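You operate a simulated robot arm through the tools that you are given. There is no shell and no other tool.

Carry out the task below with a simulated robot arm. There is one attempt and no reset: what you move stays moved.

JOB
Take the collar and the core off the cream table's upright shaft.
Fine: air off and vent to 0 first; collar on the cream table, then core on the empty part of the gauge panel; leave the dial and the hoses. Set down upright: core.
Where things are to end (x, y in the base frame): collar within 60 mm of [680, 500].

Only the result counts: the job must be done as asked and must still hold three seconds after the hand-in. Knocking over, shifting, dropping, spilling or breaking anything else fails it.

ROBOT AND FRAMES
A 5-joint arm with a two-finger parallel gripper, fixed in place. Base frame: the origin is on the floor under the middle of its stand, x ahead of it, y to its left, z up; the work surface is at about z = 800. Lengths are in mm, angles in degrees, forces in N, time in s.
It reaches about 1134 mm from its shoulder. Its first joint turns from -149.0 to 149.0 degrees. Payload 1.57 kg.
The TCP is the grasp point between the finger pads, 30 mm short of the fingertips. In the tool frame z runs along the fingers and y along their closing line. The gripper opens to 110 mm. The fingers are 24 mm wide and 12 mm thick; the gripper's body (48 by 112 mm) begins 78 mm behind the TCP.
Orientation is that of the tool frame in the base frame, as a unit quaternion [w, x, y, z]. With the fingers straight down and closing along the base's y, the tool's x points along the base's -x, its y along +y and its z along -z.

CONTROLS
- The arm moves only by the tool send_rows. Its argument "steps" is a list that holds one entry, the list of rows, each a list of 7 numbers: the turn, a rotation vector about the base's x, y, z in degrees, then the shift along the base's x, y, z in mm, then the opening, from 0 (shut) to 1 (fully open). In form: [[[wx, wy, wz, tx, ty, tz, claw], ...]]. A call has 1 to 20 rows; each row shifts and turns the commanded pose from where the row before left it. Each row takes 0.2 s and may step no farther than 50 mm and 8.6 degrees from the row before; otherwise, or with a gripper value out of range, the whole call is refused. A pose out of reach is approached as far as the arm can. The call stops where the force on the tool passes 40 N (or 10 N more than at its start, if that is more) or the arm is blocked; 0.2 s more then pass. Each finger travels about 153 mm/s and halts on what it meets, pressing with about 42 N; the grip force reading is that of the motor and also rises with nothing between the fingers. The clock runs only during rows and for 0.2 s after the last one: add rows that do not move to give the fingers time. The reply holds the time, the measured pose of the TCP, the force on the tool along the base axes, the opening and the grip force, in the units named above and with some noise, with the torque about the TCP (base axes, N m) and any sound that the robot's microphone picked up, and new pictures: "views" is both (left out), scene, wrist or none.
- Cameras (640 x 400 px; columns grow to the right, rows downward): "scene" is fixed at [399.7, -650.9, 1521.7]; the picture's right is [1.00, -0.03, 0.00], its down [-0.01, -0.37, -0.93] and it looks along [0.03, 0.93, -0.37] (base axes); focal length 364 px, centre (320, 200). "wrist" rides on the gripper at [70, 16, -141] in the tool frame; the picture's right is [-0.23, 0.97, 0.00], its down [-0.85, -0.20, -0.48] and it looks along [-0.47, -0.11, 0.88] (tool axes); focal length 222 px, centre (320, 200). There is no depth. A picture from a camera that has moved, and an enlarged one, comes with that camera's place and axes in the base frame and with its lens.
- lift_body(by): slides the trunk up (or, below 0, down) by that many mm; the arm rides with it, the base frame stays. It gives what a move gives, with no picture.
- inspect(camera, box): a new picture of the part [left, top, right, bottom] of that camera's present view, enlarged. The clock stands still meanwhile.
- job_done(): hands the job in; it is judged then, once.

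Places have to be worked out from the pictures, the camera data and where the tool is seen. Open the gripper and draw the arm clear of the work before you hand the job in, unless the task says otherwise.

The tools are called as a command line: name --argument value ..., lists and objects as JSON in quotes. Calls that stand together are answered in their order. send_rows: Moves the arm, as the interface text tells. Its arguments: {"type":"object","properties":{"steps":{"type":"array"},"views":{"type":"string","enum":["both","scene","wrist","none"]}},"required":["steps"]} The other tools are called the same way: lift_body (by) moves the trunk up or down; inspect (camera, box) takes an enlarged picture of a part of a camera's view; job_done () hands the job in.

At the start:

```text
time_s: 0.0
position: [420.7, 426.0, 1205.2]
tool_rot: [0.0, 0.0, 1.0, 0.0]
contact_force: [1.1, 0.8, -0.3]
ft_torque: [-0.01, 0.02, 0.01]
width: 110.0
grip_force: 0.0
trunk travel left (down, up): [-939.0, 31.0]
```

scene: 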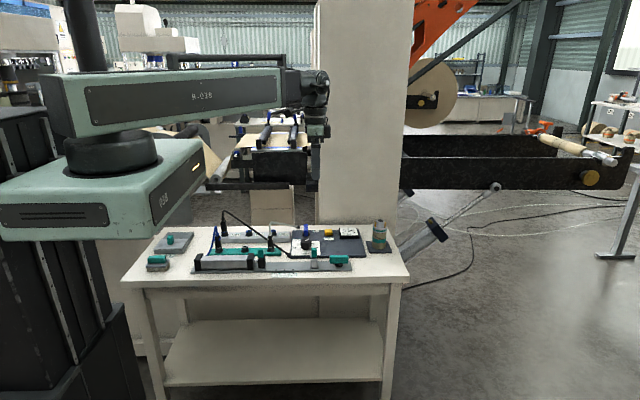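
wrist: 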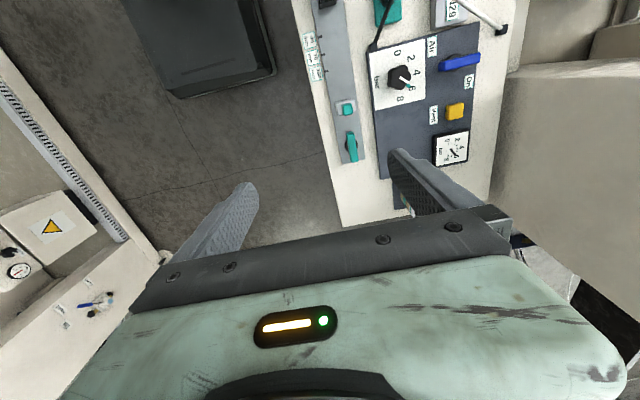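

I start by looking closely at the bench in the scene camera and at what the wrist camera shows of the panel.

inspect --camera "scene" --box '[120, 190, 280, 290]'

inspect --camera "scene" --box '[260, 190, 420, 290]'

inspect --camera "wrist" --box '[290, 0, 530, 150]'

inspect --camera "wrist" --box '[360, 20, 520, 120]'

inspect --camera "wrist" --box '[400, 90, 500, 180]'

```text
4.00 times, centred on (200, 240) of scene
camera zoom: at [399.7, -650.9, 1521.7], right [1.0, -0.03, 0.0], down [-0.01, -0.37, -0.93], along [0.03, 0.93, -0.37], focal length 1458 px, centre (800, 40)
```

zoom: 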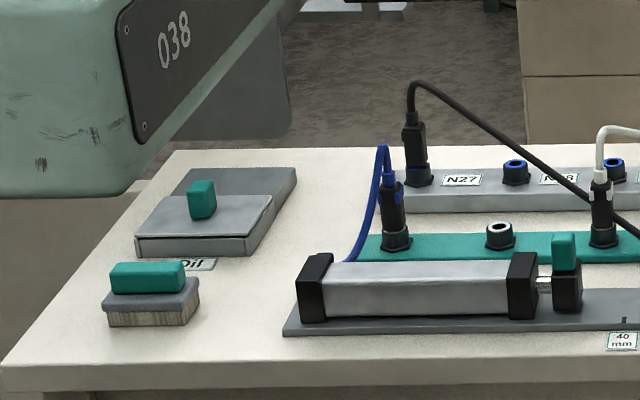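

```text
4.00 times, centred on (340, 240) of scene
camera zoom: at [399.7, -650.9, 1521.7], right [1.0, -0.03, 0.0], down [-0.01, -0.37, -0.93], along [0.03, 0.93, -0.37], focal length 1458 px, centre (240, 40)
```

zoom: 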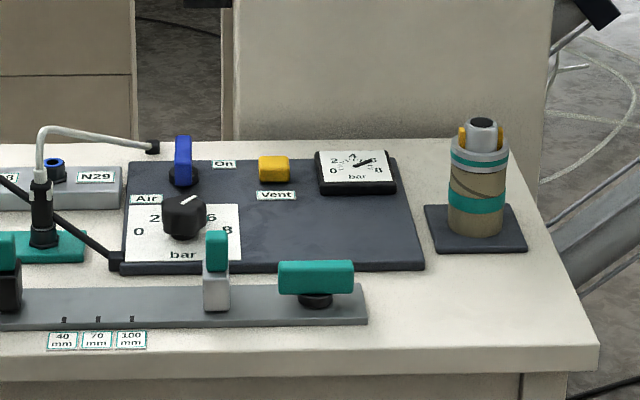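

```text
2.67 times, centred on (410, 75) of wrist
camera zoom: at [351.1, 444.0, 1348.4], right [0.23, 0.97, 0.0], down [0.85, -0.2, 0.48], along [0.47, -0.11, -0.88], focal length 592 px, centre (80, 533)
```

zoom: 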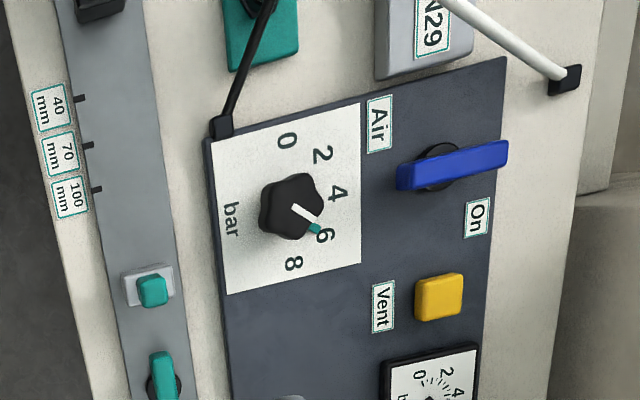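

```text
4.00 times, centred on (440, 70) of wrist
camera zoom: at [351.1, 444.0, 1348.4], right [0.23, 0.97, 0.0], down [0.85, -0.2, 0.48], along [0.47, -0.11, -0.88], focal length 888 px, centre (-160, 720)
```

zoom: 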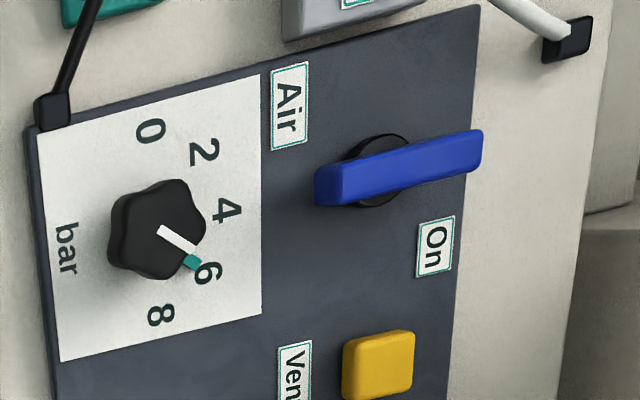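

```text
4.44 times, centred on (450, 135) of wrist
camera zoom: at [351.1, 444.0, 1348.4], right [0.23, 0.97, 0.0], down [0.85, -0.2, 0.48], along [0.47, -0.11, -0.88], focal length 987 px, centre (-258, 489)
```

zoom: 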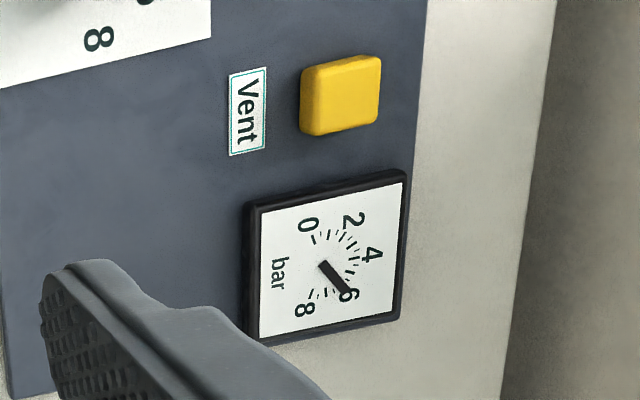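

The gauge and the dial both read about 6 bar, the blue air lever lies along y, and the yellow vent button sits behind the panel. The shaft with core and collar stands near x 677, y 640. I'll make a small test move to see how the arm follows in z, and zoom in on the shaft.

inspect --camera "scene" --box '[355, 210, 403, 260]'

send_rows --steps '[[[0, 0, 0, 0, 0, -20, 1], [0, 0, 0, 0, 0, 0, 1]]]' --views "both"

```text
8.00 times, centred on (379, 235) of scene
camera zoom: at [399.7, -650.9, 1521.7], right [1.0, -0.03, 0.0], down [-0.01, -0.37, -0.93], along [0.03, 0.93, -0.37], focal length 2916 px, centre (-152, -80)
```

zoom: 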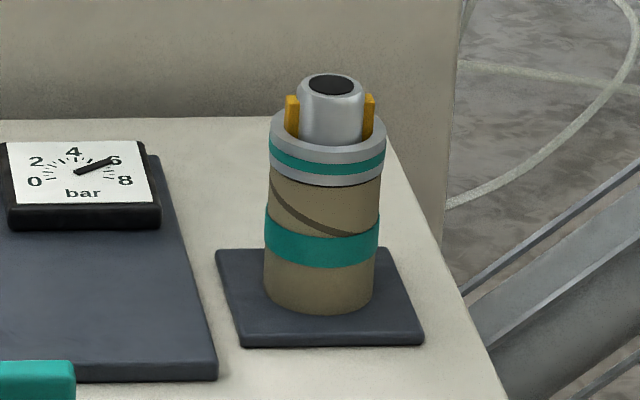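

```text
time_s: 0.6
position: [420.7, 427.1, 1207.6]
tool_rot: [0.001, 0.0, 1.0, 0.0]
contact_force: [0.1, 0.2, -0.2]
ft_torque: [-0.04, 0.02, -0.02]
width: 109.9
grip_force: 0.1
out of reach, approached as far as the arm can: row 1
trunk travel left (down, up): [-939.0, 31.0]
camera wrist: at [351.0, 444.0, 1348.4], right [0.23, 0.97, 0.0], down [0.85, -0.2, 0.48], along [0.47, -0.11, -0.88], focal length 222 px, centre (320, 200)
```

scene: 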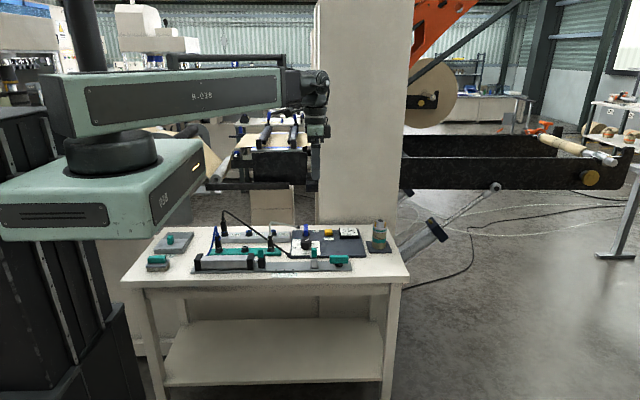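
wrist: 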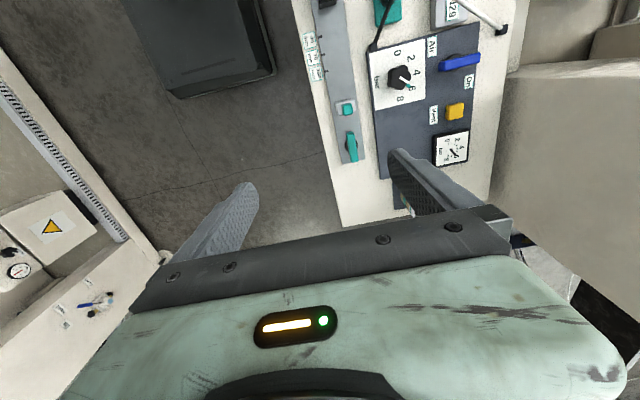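

Height only comes from the trunk: this is a SCARA-type arm, so the lower link has to stay clear of the bench when the trunk goes down. I'll look at the arm's links closely before moving.

inspect --camera "scene" --box '[0, 40, 340, 250]'

inspect --camera "scene" --box '[0, 0, 340, 400]'

```text
1.88 times, centred on (170, 145) of scene
camera zoom: at [399.7, -650.9, 1521.7], right [1.0, -0.03, 0.0], down [-0.01, -0.37, -0.93], along [0.03, 0.93, -0.37], focal length 686 px, centre (602, 304)
```

zoom: 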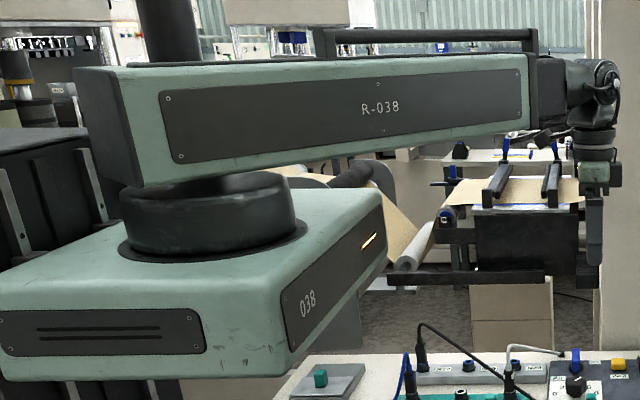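

```text
1.00 times, centred on (170, 200) of scene (not enlarged: the box is as wide or as high as the picture)
camera zoom: at [399.7, -650.9, 1521.7], right [1.0, -0.03, 0.0], down [-0.01, -0.37, -0.93], along [0.03, 0.93, -0.37], focal length 364 px, centre (470, 200)
```

zoom: 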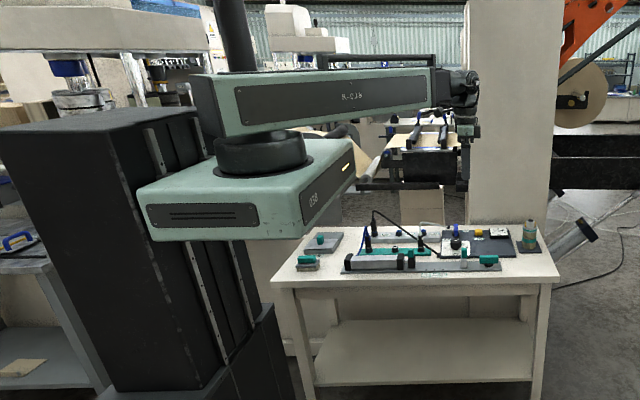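

The arm turns out to be a yaw shoulder with a telescoping boom high above the bench, so the trunk can go down without the links meeting the table. I'll move the TCP left of the panel so the wrist camera looks over the valve, vent button and gauge.

send_rows --steps '[[[0, 0, 0, -18, 45, 0, 1], [0, 0, 0, -18, 45, 0, 1], [0, 0, 0, -18, 45, 0, 1], [0, 0, 0, -18, 45, 0, 1], [0, 0, 0, -18, 45, 0, 1], [0, 0, 0, -18, 45, 0, 1], [0, 0, 0, -18, 45, 0, 1], [0, 0, 0, 0, 0, 0, 1]]]' --views "both"

```text
time_s: 2.4
position: [295.2, 741.3, 1206.2]
tool_rot: [0.0, 0.001, 1.0, -0.001]
contact_force: [-0.3, -0.1, 0.1]
ft_torque: [0.0, -0.01, -0.01]
width: 109.8
grip_force: 0.0
trunk travel left (down, up): [-939.0, 31.0]
camera wrist: at [225.3, 758.1, 1348.5], right [0.23, 0.97, 0.0], down [0.85, -0.2, 0.48], along [0.47, -0.11, -0.88], focal length 222 px, centre (320, 200)
```

scene: 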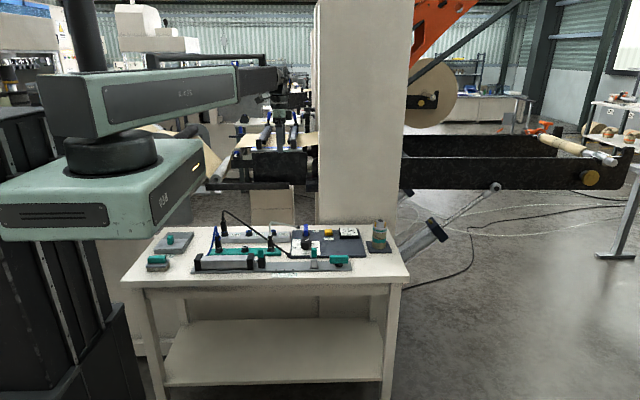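
wrist: 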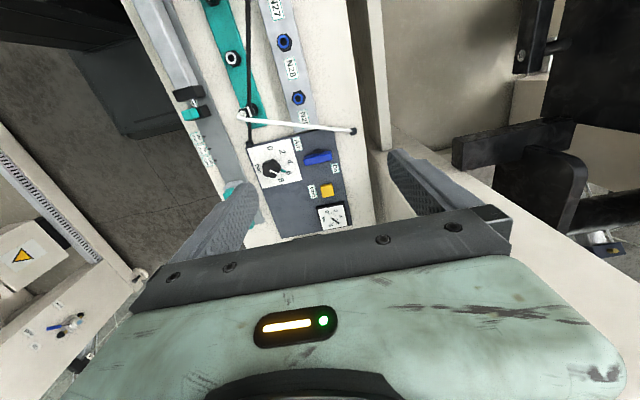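

The boom telescopes as expected. I'll zoom on the valve, vent and gauge from this nearly overhead view.

inspect --camera "wrist" --box '[230, 110, 390, 240]'

inspect --camera "wrist" --box '[280, 130, 350, 200]'

inspect --camera "scene" --box '[288, 215, 348, 265]'

```text
3.08 times, centred on (310, 175) of wrist
camera zoom: at [225.3, 758.1, 1348.5], right [0.23, 0.97, 0.0], down [0.85, -0.2, 0.48], along [0.47, -0.11, -0.88], focal length 684 px, centre (351, 277)
```

zoom: 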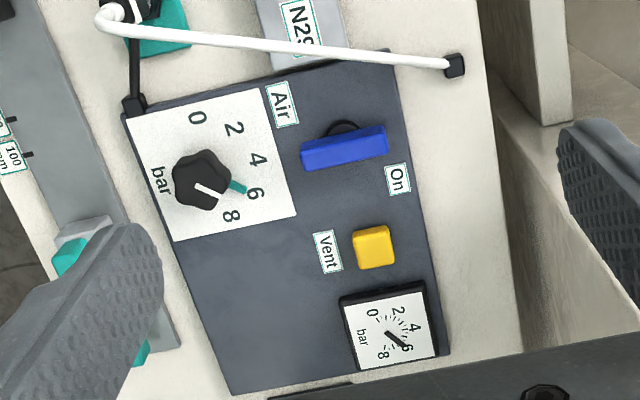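

```text
5.71 times, centred on (315, 165) of wrist
camera zoom: at [225.3, 758.1, 1348.5], right [0.23, 0.97, 0.0], down [0.85, -0.2, 0.48], along [0.47, -0.11, -0.88], focal length 1269 px, centre (349, 400)
```

zoom: 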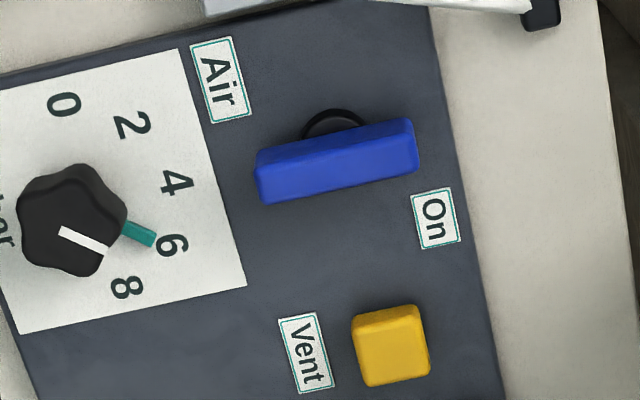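

```text
8.00 times, centred on (318, 240) of scene
camera zoom: at [399.7, -650.9, 1521.7], right [1.0, -0.03, 0.0], down [-0.01, -0.37, -0.93], along [0.03, 0.93, -0.37], focal length 2916 px, centre (336, -120)
```

zoom: 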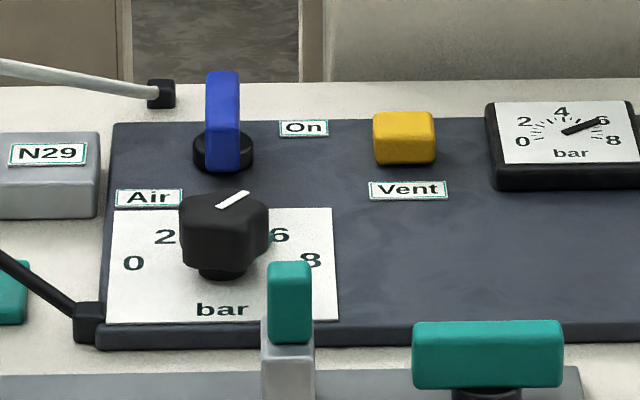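

The valve axis appears near (388, 715), with its lever along y (about 65 mm long and 19 mm wide). The vent button is near (477, 718), the gauge near (563, 722), and the panel's empty area near (535, 608). I'll move over the valve, yaw by +90° so the fingers close along x, and part-close to about 50 mm.

send_rows --steps '[[[0, 0, 8.1818, 8.5, -2.4, 0, 0.5], [0, 0, 8.1818, 8.5, -2.4, 0, 0.5], [0, 0, 8.1818, 8.5, -2.4, 0, 0.5], [0, 0, 8.1818, 8.5, -2.4, 0, 0.5], [0, 0, 8.1818, 8.5, -2.4, 0, 0.5], [0, 0, 8.1818, 8.5, -2.4, 0, 0.5], [0, 0, 8.1818, 8.5, -2.4, 0, 0.5], [0, 0, 8.1818, 8.5, -2.4, 0, 0.5], [0, 0, 8.1818, 8.5, -2.4, 0, 0.5], [0, 0, 8.1818, 8.5, -2.4, 0, 0.5], [0, 0, 8.1818, 8.5, -2.4, 0, 0.5], [0, 0, 0, 0, 0, 0, 0.5], [0, 0, 0, 0, 0, 0, 0.5]]]' --views "both"

```text
time_s: 5.2
position: [388.2, 715.2, 1205.0]
tool_rot: [0.0, -0.707, 0.707, 0.0]
contact_force: [0.7, -1.2, 0.0]
ft_torque: [-0.02, -0.03, -0.02]
width: 55.1
grip_force: 0.0
trunk travel left (down, up): [-939.0, 31.0]
camera wrist: at [371.5, 645.8, 1348.4], right [-0.97, 0.23, 0.0], down [0.2, 0.86, 0.48], along [0.11, 0.47, -0.88], focal length 222 px, centre (320, 200)
```

scene: 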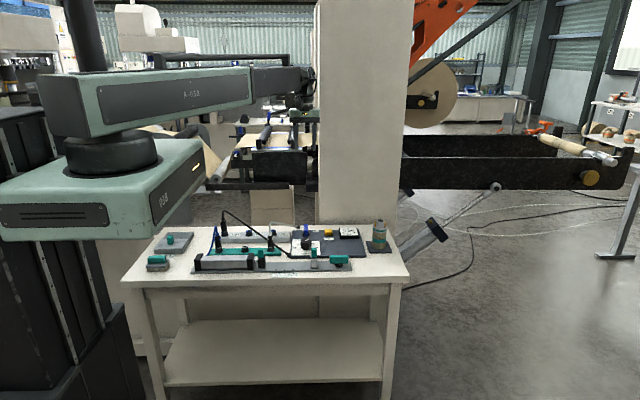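
wrist: 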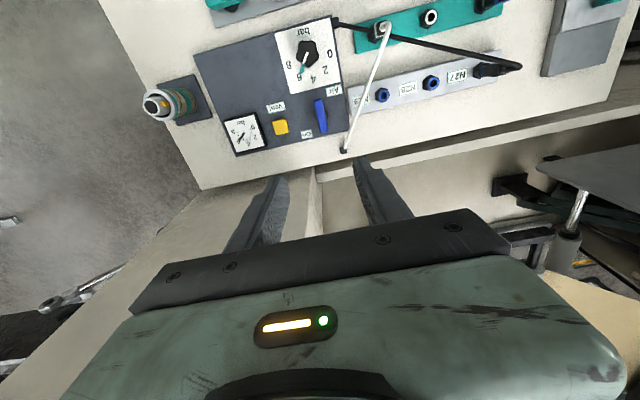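

inspect --camera "wrist" --box '[220, 70, 360, 160]'

inspect --camera "wrist" --box '[130, 70, 220, 140]'

```text
4.44 times, centred on (290, 115) of wrist
camera zoom: at [371.5, 645.8, 1348.4], right [-0.97, 0.23, 0.0], down [0.2, 0.86, 0.48], along [0.11, 0.47, -0.88], focal length 987 px, centre (453, 578)
```

zoom: 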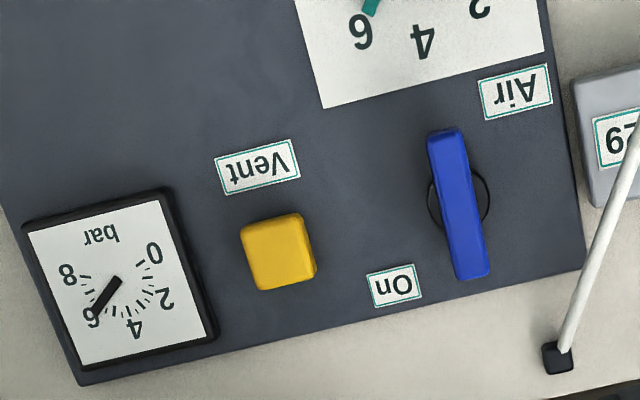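

```text
5.71 times, centred on (175, 105) of wrist
camera zoom: at [371.5, 645.8, 1348.4], right [-0.97, 0.23, 0.0], down [0.2, 0.86, 0.48], along [0.11, 0.47, -0.88], focal length 1269 px, centre (1149, 743)
```

zoom: 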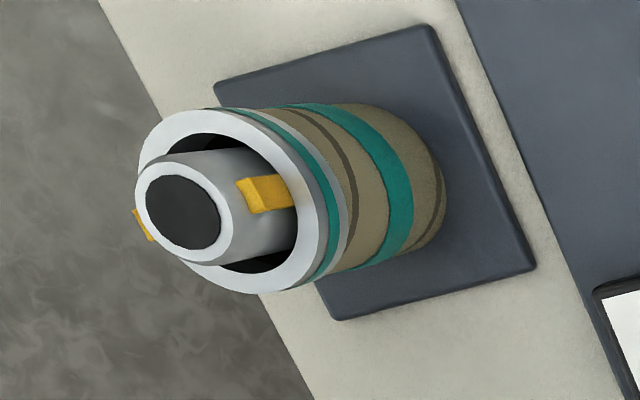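

The valve axis refines to about (385.3, 716.5), with the lever top near z 848. I'll centre over it and lower the trunk in stages.

send_rows --steps '[[[0, 0, 0, -2.9, 1.2, 0, 0.5], [0, 0, 0, 0, 0, 0, 0.5]]]' --views "none"

lift_body --by -240

send_rows --steps '[[[0, 0, 0, 0, 0, 0, 0.5]]]' --views "both"

```text
time_s: 5.8
position: [385.0, 716.4, 1206.0]
tool_rot: [0.0, -0.707, 0.707, 0.0]
contact_force: [0.5, -0.5, 0.6]
ft_torque: [0.01, 0.03, 0.01]
width: 55.1
grip_force: 0.0
trunk travel left (down, up): [-939.0, 31.0]
```

```text
time_s: 8.3
position: [385.1, 716.8, 966.0]
tool_rot: [0.001, -0.707, 0.707, 0.0]
contact_force: [-0.5, -0.1, 0.1]
ft_torque: [-0.05, 0.03, -0.01]
width: 55.3
grip_force: 0.0
trunk travel left (down, up): [-699.0, 271.0]
```

```text
time_s: 8.7
position: [386.2, 716.5, 966.9]
tool_rot: [0.0, -0.707, 0.707, 0.0]
contact_force: [-0.4, -0.3, -0.2]
ft_torque: [0.02, 0.02, 0.0]
width: 54.9
grip_force: 0.0
trunk travel left (down, up): [-699.0, 271.0]
camera wrist: at [368.7, 647.4, 1108.4], right [-0.97, 0.23, 0.0], down [0.2, 0.85, 0.48], along [0.11, 0.47, -0.88], focal length 222 px, centre (320, 200)
```

scene: 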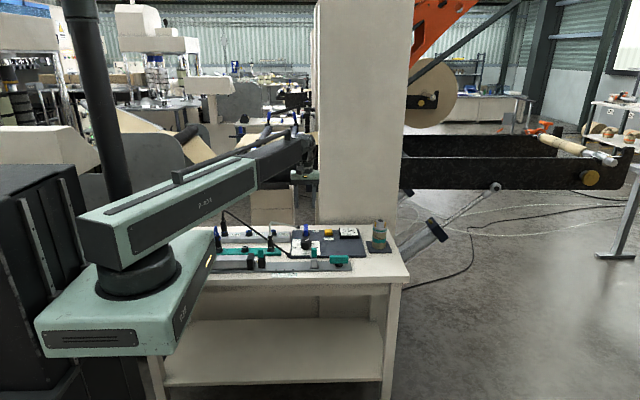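
wrist: 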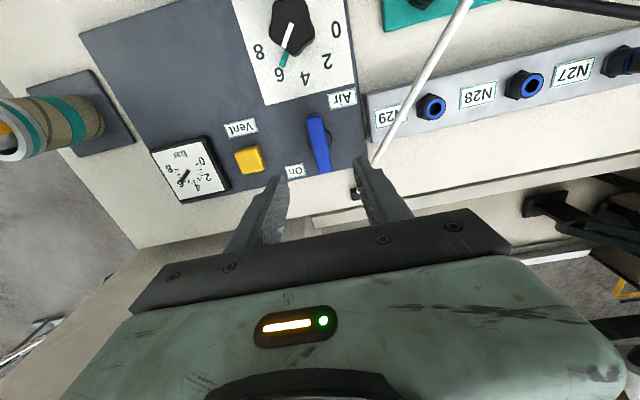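

inspect --camera "wrist" --box '[220, 90, 400, 210]'

inspect --camera "scene" --box '[270, 130, 350, 260]'

```text
3.33 times, centred on (310, 150) of wrist
camera zoom: at [368.7, 647.4, 1108.4], right [-0.97, 0.23, 0.0], down [0.2, 0.85, 0.48], along [0.11, 0.47, -0.88], focal length 740 px, centre (353, 367)
```

zoom: 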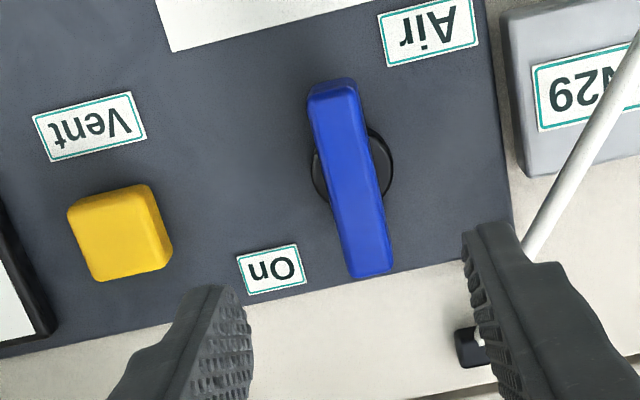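

```text
3.08 times, centred on (310, 195) of scene
camera zoom: at [399.7, -650.9, 1521.7], right [1.0, -0.03, 0.0], down [-0.01, -0.37, -0.93], along [0.03, 0.93, -0.37], focal length 1121 px, centre (351, 215)
```

zoom: 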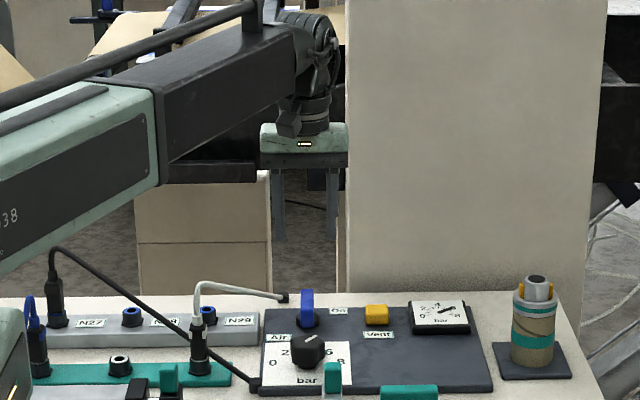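

The fingers straddle the lever. I'll lower 100 mm and check the relative heights of the fingertips and the lever.

lift_body --by -100

inspect --camera "scene" --box '[288, 195, 348, 255]'

inspect --camera "wrist" --box '[220, 100, 420, 240]'

```text
time_s: 10.0
position: [385.7, 717.4, 866.4]
tool_rot: [0.0, -0.707, 0.707, 0.001]
contact_force: [0.0, -0.4, -0.7]
ft_torque: [0.0, 0.01, 0.03]
width: 55.1
grip_force: 0.2
trunk travel left (down, up): [-599.0, 371.0]
```

```text
6.67 times, centred on (318, 225) of scene
camera zoom: at [399.7, -650.9, 1521.7], right [1.0, -0.03, 0.0], down [-0.01, -0.37, -0.93], along [0.03, 0.93, -0.37], focal length 2430 px, centre (333, 33)
```

zoom: 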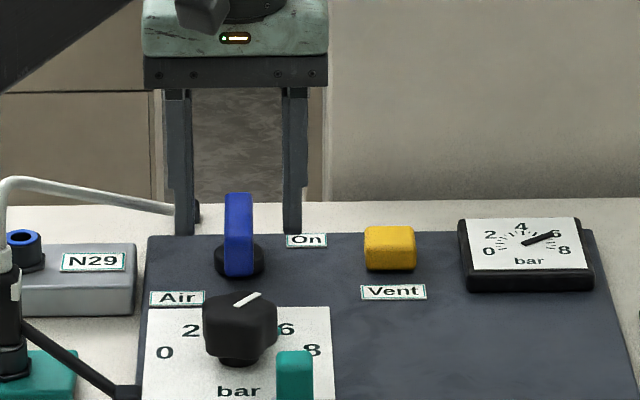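

```text
2.86 times, centred on (320, 170) of wrist
camera zoom: at [368.7, 647.3, 1008.5], right [-0.97, 0.23, 0.0], down [0.2, 0.85, 0.48], along [0.11, 0.47, -0.88], focal length 635 px, centre (320, 286)
```

zoom: 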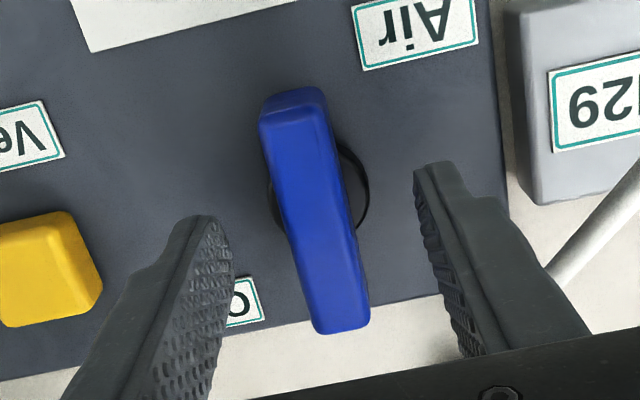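

Calibrating against the fingertips puts the lever between z 819 and 843 and the panel top at about 808. I'll lower another 12 mm and close gently on the lever.

lift_body --by -12

send_rows --steps '[[[0, 0, 0, 0, 0, 0, 0.3], [0, 0, 0, 0, 0, 0, 0.1], [0, 0, 0, 0, 0, 0, 0.1], [0, 0, 0, 0, 0, 0, 0.1]]]' --views "both"

```text
time_s: 10.6
position: [384.7, 715.2, 854.3]
tool_rot: [0.0, -0.706, 0.708, 0.0]
contact_force: [0.4, -0.8, 0.2]
ft_torque: [0.02, 0.04, -0.01]
width: 55.2
grip_force: 0.1
trunk travel left (down, up): [-587.0, 383.0]
```

```text
time_s: 11.6
position: [384.5, 717.4, 854.0]
tool_rot: [0.0, -0.707, 0.707, 0.0]
contact_force: [0.8, 0.2, 1.7]
ft_torque: [-0.05, -0.04, 0.04]
width: 17.8
grip_force: 32.5
trunk travel left (down, up): [-587.0, 383.0]
camera wrist: at [368.8, 647.4, 996.4], right [-0.97, 0.23, 0.0], down [0.2, 0.85, 0.48], along [0.11, 0.47, -0.88], focal length 222 px, centre (320, 200)
```

scene: 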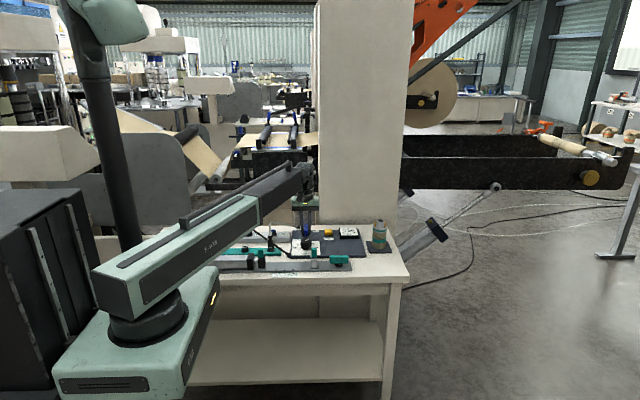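
wrist: 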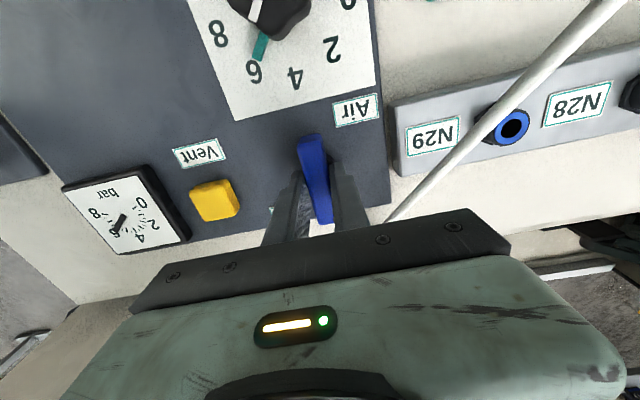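

The lever is gripped at 17.8 mm with almost no side force. I'll try a small clockwise turn to feel which way it moves.

send_rows --steps '[[[0, 0, -3, 0, 0, 0, 0.1], [0, 0, -3, 0, 0, 0, 0.1], [0, 0, 0, 0, 0, 0, 0.1]]]' --views "wrist"

```text
time_s: 12.4
position: [385.8, 716.1, 853.9]
tool_rot: [0.0, -0.669, 0.743, 0.0]
contact_force: [3.8, 6.8, 6.6]
ft_torque: [-0.43, -0.04, 0.01]
width: 17.9
grip_force: 32.9
trunk travel left (down, up): [-587.0, 383.0]
camera wrist: at [361.7, 649.4, 996.4], right [-0.94, 0.33, 0.0], down [0.29, 0.83, 0.48], along [0.16, 0.45, -0.88], focal length 222 px, centre (320, 200)
```

wrist: 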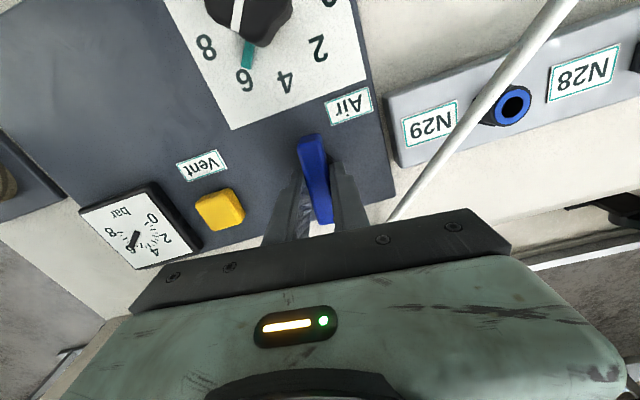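

The lever follows the gripper clockwise with almost no torque, so that direction is free. I'll continue the turn.

send_rows --steps '[[[0, 0, -6, 0, 0, 0, 0.1], [0, 0, -8, 0, 0, 0, 0.1], [0, 0, -8, 0, 0, 0, 0.1], [0, 0, -8, 0, 0, 0, 0.1], [0, 0, -8, 0, 0, 0, 0.1], [0, 0, 0, 0, 0, 0, 0.1]]]' --views "wrist"

```text
time_s: 13.8
position: [385.7, 714.7, 854.3]
tool_rot: [0.001, -0.389, 0.921, 0.001]
contact_force: [15.8, 1.6, 7.3]
ft_torque: [-0.01, -0.22, 0.03]
width: 18.1
grip_force: 32.2
trunk travel left (down, up): [-587.0, 383.0]
camera wrist: at [326.0, 677.9, 996.4], right [-0.54, 0.84, 0.0], down [0.74, 0.47, 0.48], along [0.4, 0.26, -0.88], focal length 222 px, centre (320, 200)
```

wrist: 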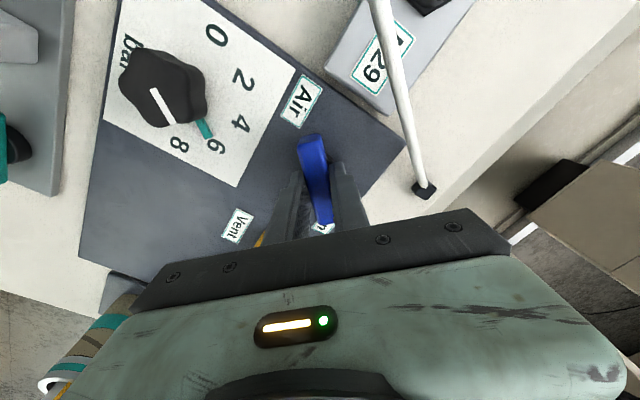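

The turn is 44° along, with some side force of +x 16 N from a slight axis offset. I'll ease the TCP 1 mm toward +x and continue.

send_rows --steps '[[[0, 0, 0, 1, 0, 0, 0.1], [0, 0, -8, 0, 0, 0, 0.1], [0, 0, -8, 0, 0, 0, 0.1], [0, 0, 0, 0, 0, 0, 0.1]]]' --views "wrist"

```text
time_s: 14.8
position: [386.4, 715.9, 853.4]
tool_rot: [0.0, -0.258, 0.966, -0.001]
contact_force: [10.2, -4.7, 0.5]
ft_torque: [0.37, -0.88, -0.03]
width: 17.6
grip_force: 32.2
trunk travel left (down, up): [-587.0, 383.0]
camera wrist: at [318.1, 695.7, 996.4], right [-0.29, 0.96, 0.0], down [0.84, 0.25, 0.48], along [0.46, 0.14, -0.88], focal length 222 px, centre (320, 200)
```

wrist: 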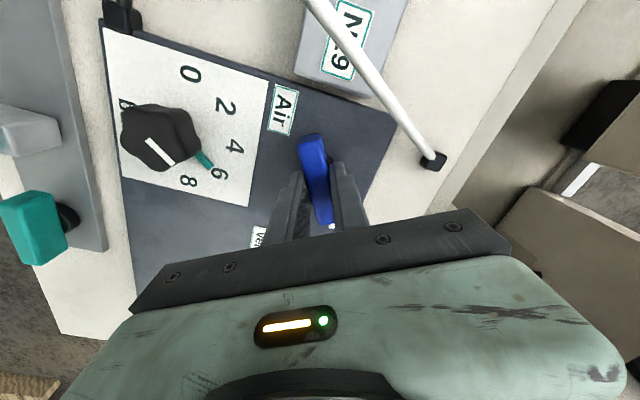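

It is at 60° and still turning freely. I'll go on to 90° while easing the side force.

send_rows --steps '[[[0, 0, -8, 0.5, -0.3, 0, 0.1], [0, 0, -8, 0.3, 0, 0, 0.1], [0, 0, -6, 0, 0, 0, 0.1], [0, 0, -4, 0, 0, 0, 0.1], [0, 0, -4, 0, 0, 0, 0.1], [0, 0, 0, 0, 0, 0, 0.1]]]' --views "both"

```text
time_s: 16.2
position: [386.4, 714.8, 853.9]
tool_rot: [-0.001, 0.001, 1.0, -0.002]
contact_force: [-5.4, -30.4, -22.3]
ft_torque: [0.46, -0.21, 0.54]
width: 17.7
grip_force: 32.0
trunk travel left (down, up): [-587.0, 383.0]
camera wrist: at [317.6, 732.4, 996.6], right [0.23, 0.97, 0.0], down [0.86, -0.2, 0.48], along [0.46, -0.11, -0.88], focal length 222 px, centre (320, 200)
```

scene: 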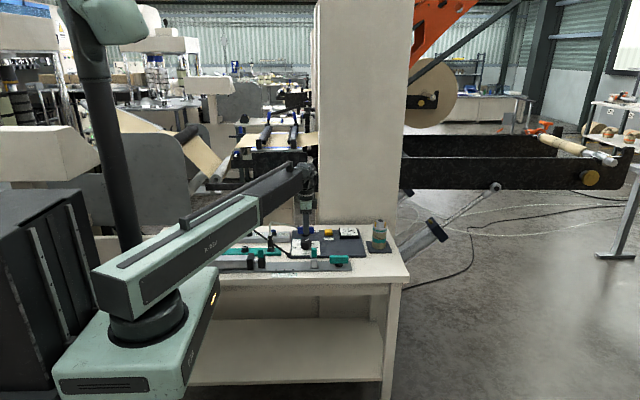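
wrist: 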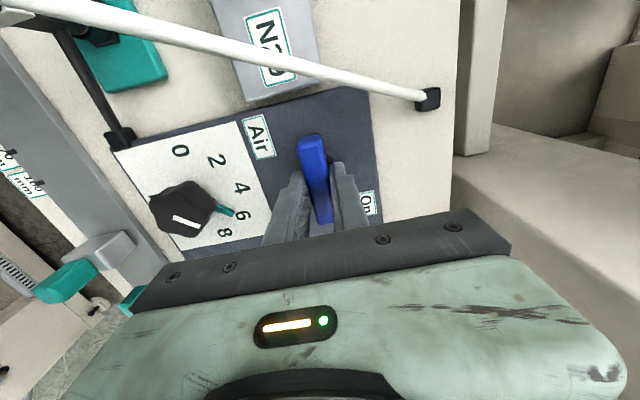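

The lever has reached 90° and meets its stop (torque 0.5 N m). I'll open the fingers to release it and check that it stays there.

send_rows --steps '[[[0, 0, 0, 0, -0.5, 0, 0.2], [0, 0, 0, 0, 0, 0, 0.4], [0, 0, 0, 0, 0, 0, 0.5], [0, 0, 0, 0, 0, 0, 0.5]]]' --views "wrist"

lift_body --by 60

inspect --camera "scene" --box '[288, 195, 368, 255]'

inspect --camera "wrist" --box '[120, 60, 440, 260]'

```text
time_s: 17.2
position: [387.4, 717.0, 854.2]
tool_rot: [0.001, 0.0, 1.0, 0.0]
contact_force: [-0.1, -0.2, 0.4]
ft_torque: [0.0, 0.01, -0.03]
width: 55.1
grip_force: 0.1
trunk travel left (down, up): [-587.0, 383.0]
camera wrist: at [317.4, 733.1, 996.4], right [0.23, 0.97, 0.0], down [0.85, -0.2, 0.48], along [0.47, -0.11, -0.88], focal length 222 px, centre (320, 200)
```

wrist: 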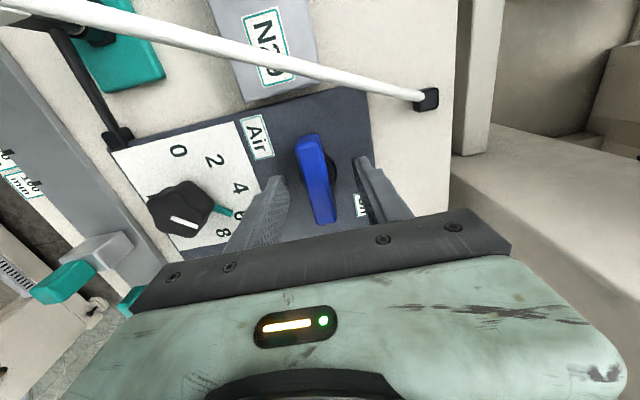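

```text
time_s: 18.2
position: [387.0, 715.6, 913.7]
tool_rot: [0.0, 0.0, 1.0, 0.0]
contact_force: [0.4, 0.5, -0.3]
ft_torque: [0.01, 0.01, 0.0]
width: 55.0
grip_force: 0.0
trunk travel left (down, up): [-647.0, 323.0]
```

```text
6.67 times, centred on (328, 225) of scene
camera zoom: at [399.7, -650.9, 1521.7], right [1.0, -0.03, 0.0], down [-0.01, -0.37, -0.93], along [0.03, 0.93, -0.37], focal length 2430 px, centre (267, 33)
```

zoom: 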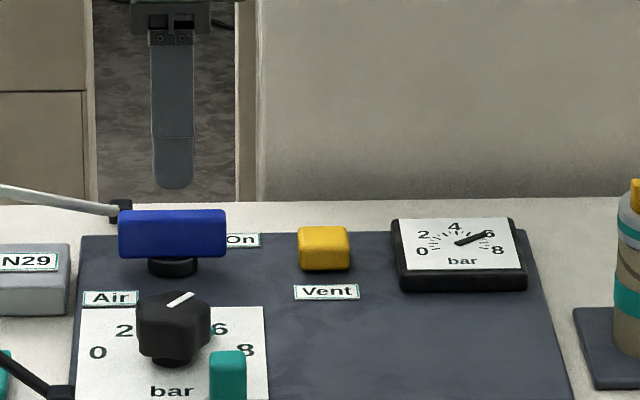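

```text
2.00 times, centred on (280, 160) of wrist
camera zoom: at [317.3, 733.2, 1056.3], right [0.23, 0.97, 0.0], down [0.85, -0.2, 0.48], along [0.47, -0.11, -0.88], focal length 444 px, centre (400, 280)
```

zoom: 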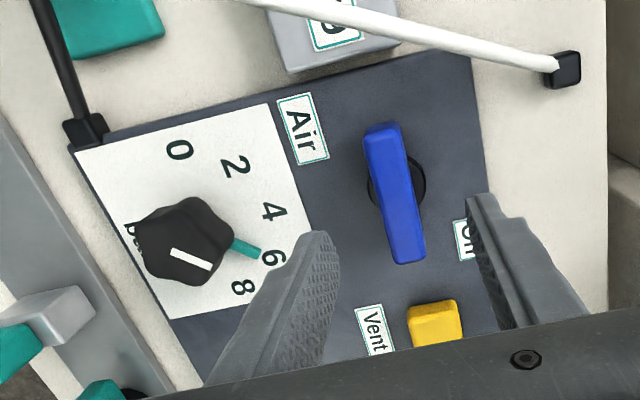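

The lever now lies along x (off position, against its stop). Next I'll close the fingers and move over the vent button at about (477.5, 717.5), whose top is near z 827.

send_rows --steps '[[[0, 0, 0, 30, 0.7, 0, 0.2], [0, 0, 0, 30, 0.7, 0, 0], [0, 0, 0, 30.5, 0.4, 0, 0], [0, 0, 0, 0, 0, 0, 0]]]' --views "none"

lift_body --by -48

send_rows --steps '[[[0, 0, 0, 0, 0, 0, 0]]]' --views "both"

inspect --camera "scene" --box '[298, 195, 378, 255]'

inspect --camera "wrist" --box '[220, 100, 420, 240]'

```text
time_s: 19.2
position: [478.1, 718.5, 913.6]
tool_rot: [0.0, 0.001, 1.0, 0.0]
contact_force: [0.7, 0.2, 0.3]
ft_torque: [0.01, 0.02, 0.0]
width: 0.0
grip_force: 21.3
trunk travel left (down, up): [-647.0, 323.0]
```

```text
time_s: 20.1
position: [478.7, 718.2, 864.3]
tool_rot: [0.001, 0.001, 1.0, 0.0]
contact_force: [-0.5, 0.2, 0.3]
ft_torque: [-0.01, 0.0, 0.01]
width: 0.2
grip_force: 21.8
trunk travel left (down, up): [-599.0, 371.0]
```

```text
time_s: 20.5
position: [477.7, 718.5, 865.6]
tool_rot: [0.0, 0.0, 1.0, 0.0]
contact_force: [-0.9, 0.1, 0.1]
ft_torque: [0.0, -0.01, -0.02]
width: 0.0
grip_force: 21.9
trunk travel left (down, up): [-599.0, 371.0]
camera wrist: at [408.0, 735.6, 1008.4], right [0.23, 0.97, 0.0], down [0.85, -0.2, 0.48], along [0.47, -0.11, -0.88], focal length 222 px, centre (320, 200)
```

scene: 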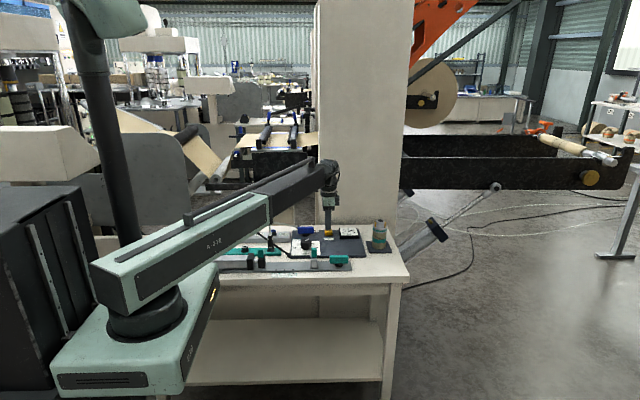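
wrist: 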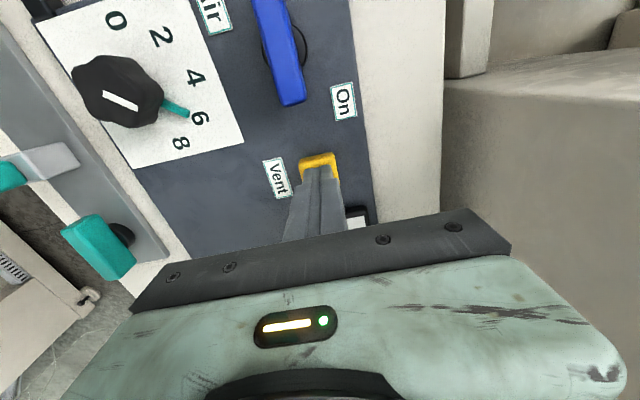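

```text
6.67 times, centred on (338, 225) of scene
camera zoom: at [399.7, -650.9, 1521.7], right [1.0, -0.03, 0.0], down [-0.01, -0.37, -0.93], along [0.03, 0.93, -0.37], focal length 2430 px, centre (200, 33)
```

zoom: 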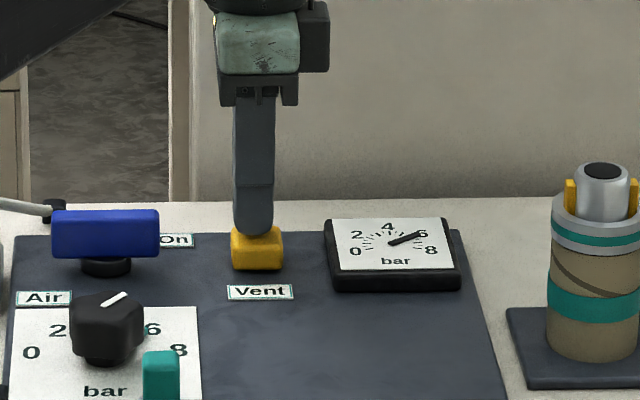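

```text
2.86 times, centred on (320, 170) of wrist
camera zoom: at [408.0, 735.6, 1008.4], right [0.23, 0.97, 0.0], down [0.85, -0.2, 0.48], along [0.47, -0.11, -0.88], focal length 635 px, centre (320, 286)
```

zoom: 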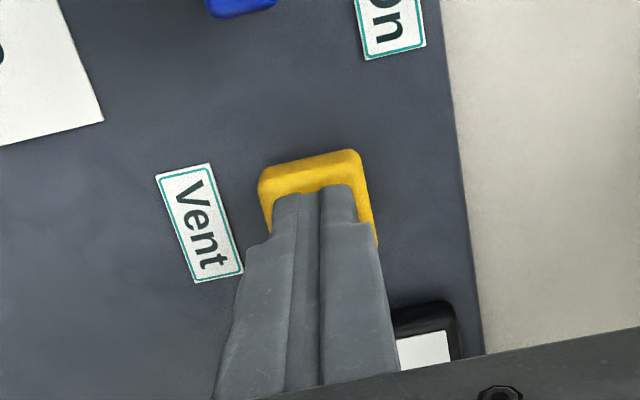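

The fingertips are centred on the button, about 8 mm above it. I'll press down in small steps while watching the force.

lift_body --by -7

lift_body --by -3

lift_body --by -2

inspect --camera "scene" --box '[318, 215, 378, 255]'

```text
time_s: 21.1
position: [477.9, 717.8, 859.2]
tool_rot: [0.0, 0.001, 1.0, 0.0]
contact_force: [-0.4, 0.9, 1.1]
ft_torque: [0.03, -0.02, -0.04]
width: 0.4
grip_force: 20.8
trunk travel left (down, up): [-592.0, 378.0]
```

```text
time_s: 21.6
position: [477.8, 718.5, 856.0]
tool_rot: [0.0, 0.0, 1.0, 0.0]
contact_force: [0.6, 0.5, 2.3]
ft_torque: [0.04, 0.0, -0.03]
width: 0.0
grip_force: 21.3
trunk travel left (down, up): [-589.0, 381.0]
heard: click
```

```text
time_s: 22.1
position: [478.7, 718.4, 854.4]
tool_rot: [0.0, 0.0, 1.0, 0.0]
contact_force: [0.5, 2.4, 7.5]
ft_torque: [0.08, 0.02, 0.01]
width: 0.0
grip_force: 20.9
trunk travel left (down, up): [-587.0, 383.0]
```

```text
10.00 times, centred on (348, 235) of scene
camera zoom: at [399.7, -650.9, 1521.7], right [1.0, -0.03, 0.0], down [-0.01, -0.37, -0.93], along [0.03, 0.93, -0.37], focal length 3644 px, centre (40, -150)
```

zoom: 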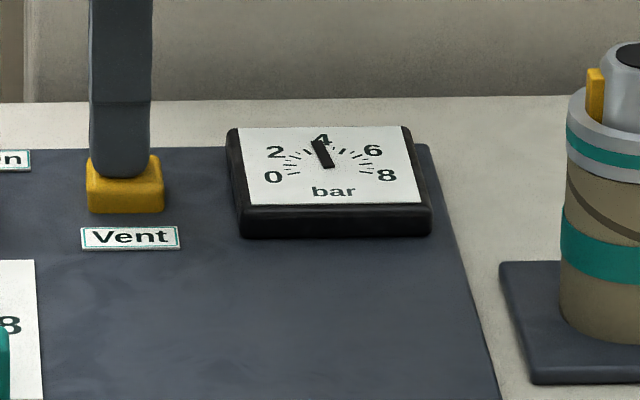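

A click was heard and the gauge is falling (about 3.8 bar). I'll hold the button down.

send_rows --steps '[[[0, 0, 0, 0, 0, 0, 0], [0, 0, 0, 0, 0, 0, 0], [0, 0, 0, 0, 0, 0, 0], [0, 0, 0, 0, 0, 0, 0], [0, 0, 0, 0, 0, 0, 0], [0, 0, 0, 0, 0, 0, 0], [0, 0, 0, 0, 0, 0, 0], [0, 0, 0, 0, 0, 0, 0], [0, 0, 0, 0, 0, 0, 0], [0, 0, 0, 0, 0, 0, 0], [0, 0, 0, 0, 0, 0, 0], [0, 0, 0, 0, 0, 0, 0], [0, 0, 0, 0, 0, 0, 0], [0, 0, 0, 0, 0, 0, 0], [0, 0, 0, 0, 0, 0, 0]]]' --views "none"

inspect --camera "scene" --box '[318, 205, 408, 265]'

```text
time_s: 25.3
position: [478.5, 718.3, 853.9]
tool_rot: [0.0, 0.002, 1.0, 0.001]
contact_force: [1.0, 1.1, 7.7]
ft_torque: [0.0, -0.01, 0.0]
width: 0.1
grip_force: 20.8
trunk travel left (down, up): [-587.0, 383.0]
```

```text
6.67 times, centred on (363, 235) of scene
camera zoom: at [399.7, -650.9, 1521.7], right [1.0, -0.03, 0.0], down [-0.01, -0.37, -0.93], along [0.03, 0.93, -0.37], focal length 2430 px, centre (33, -33)
```

zoom: 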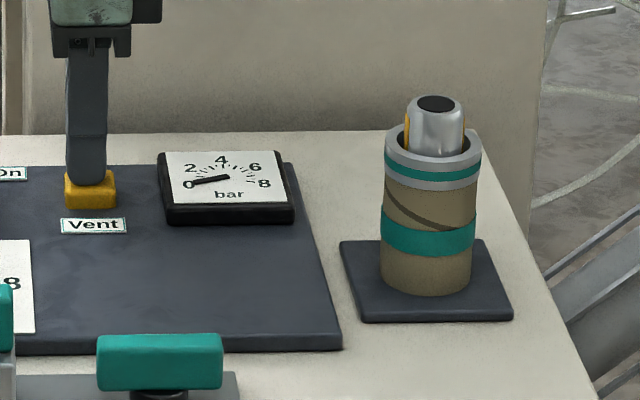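

The gauge now reads 0 and the yellow lugs have drawn in. I'll hold a little longer, then release and check that it stays at 0.

send_rows --steps '[[[0, 0, 0, 0, 0, 0, 0], [0, 0, 0, 0, 0, 0, 0], [0, 0, 0, 0, 0, 0, 0], [0, 0, 0, 0, 0, 0, 0], [0, 0, 0, 0, 0, 0, 0], [0, 0, 0, 0, 0, 0, 0], [0, 0, 0, 0, 0, 0, 0], [0, 0, 0, 0, 0, 0, 0], [0, 0, 0, 0, 0, 0, 0], [0, 0, 0, 0, 0, 0, 0]]]' --views "none"

lift_body --by 180

inspect --camera "scene" --box '[288, 205, 408, 275]'

inspect --camera "wrist" --box '[160, 0, 480, 260]'

```text
time_s: 27.5
position: [478.1, 718.2, 854.3]
tool_rot: [0.0, 0.001, 1.0, 0.001]
contact_force: [0.1, -0.8, 6.8]
ft_torque: [-0.01, 0.0, -0.03]
width: 0.1
grip_force: 20.8
trunk travel left (down, up): [-587.0, 383.0]
```

```text
time_s: 29.5
position: [479.0, 719.1, 1033.3]
tool_rot: [0.0, 0.001, 1.0, 0.0]
contact_force: [0.2, 0.4, -0.5]
ft_torque: [-0.04, 0.0, 0.02]
width: 0.0
grip_force: 21.5
trunk travel left (down, up): [-767.0, 203.0]
```

```text
5.33 times, centred on (348, 240) of scene
camera zoom: at [399.7, -650.9, 1521.7], right [1.0, -0.03, 0.0], down [-0.01, -0.37, -0.93], along [0.03, 0.93, -0.37], focal length 1944 px, centre (171, -13)
```

zoom: 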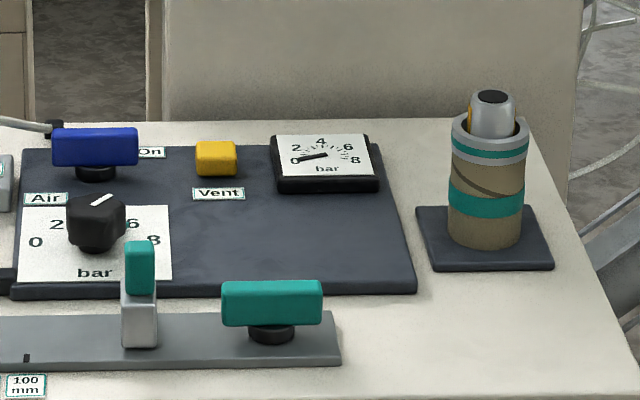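

```text
1.54 times, centred on (320, 130) of wrist
camera zoom: at [408.1, 735.6, 1176.3], right [0.23, 0.97, 0.0], down [0.85, -0.2, 0.48], along [0.47, -0.11, -0.88], focal length 342 px, centre (320, 308)
```

zoom: 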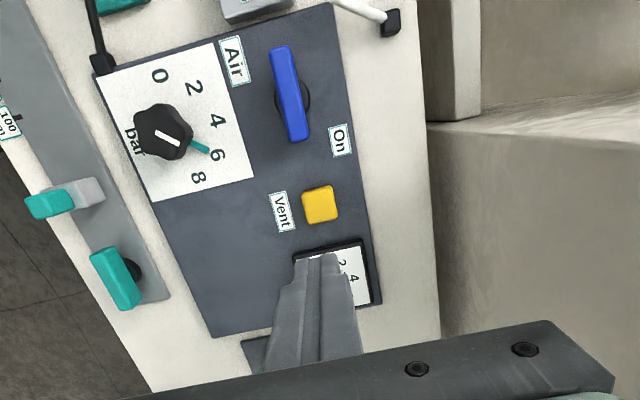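

The gauge stays at 0 with the button released. Now I'll move so the wrist camera looks at the shaft and opens up the fingers.

send_rows --steps '[[[0, 0, 0, 37, -21, 0, 0.5], [0, 0, 0, 37, -21, 0, 1], [0, 0, 0, 37, -21, 0, 1], [0, 0, 0, 0, 0, 0, 1], [0, 0, 0, 0, 0, 0, 1]]]' --views "wrist"

inspect --camera "wrist" --box '[200, 100, 440, 250]'

```text
time_s: 30.7
position: [589.1, 653.7, 1033.6]
tool_rot: [0.001, 0.001, 1.0, 0.0]
contact_force: [-0.6, 0.4, -0.1]
ft_torque: [0.0, -0.04, 0.0]
width: 110.2
grip_force: 0.1
trunk travel left (down, up): [-767.0, 203.0]
camera wrist: at [518.4, 671.9, 1176.4], right [0.23, 0.97, 0.0], down [0.85, -0.2, 0.48], along [0.47, -0.11, -0.88], focal length 222 px, centre (320, 200)
```

wrist: 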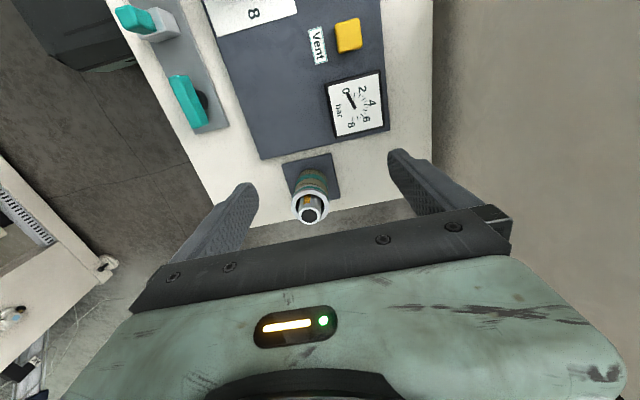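

```text
2.67 times, centred on (320, 175) of wrist
camera zoom: at [518.4, 671.9, 1176.4], right [0.23, 0.97, 0.0], down [0.85, -0.2, 0.48], along [0.47, -0.11, -0.88], focal length 592 px, centre (320, 267)
```

zoom: 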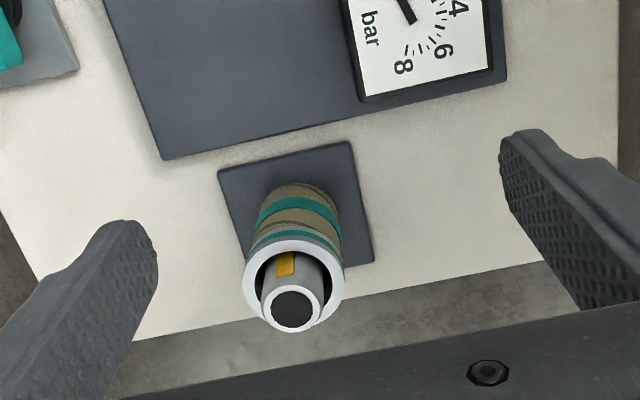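

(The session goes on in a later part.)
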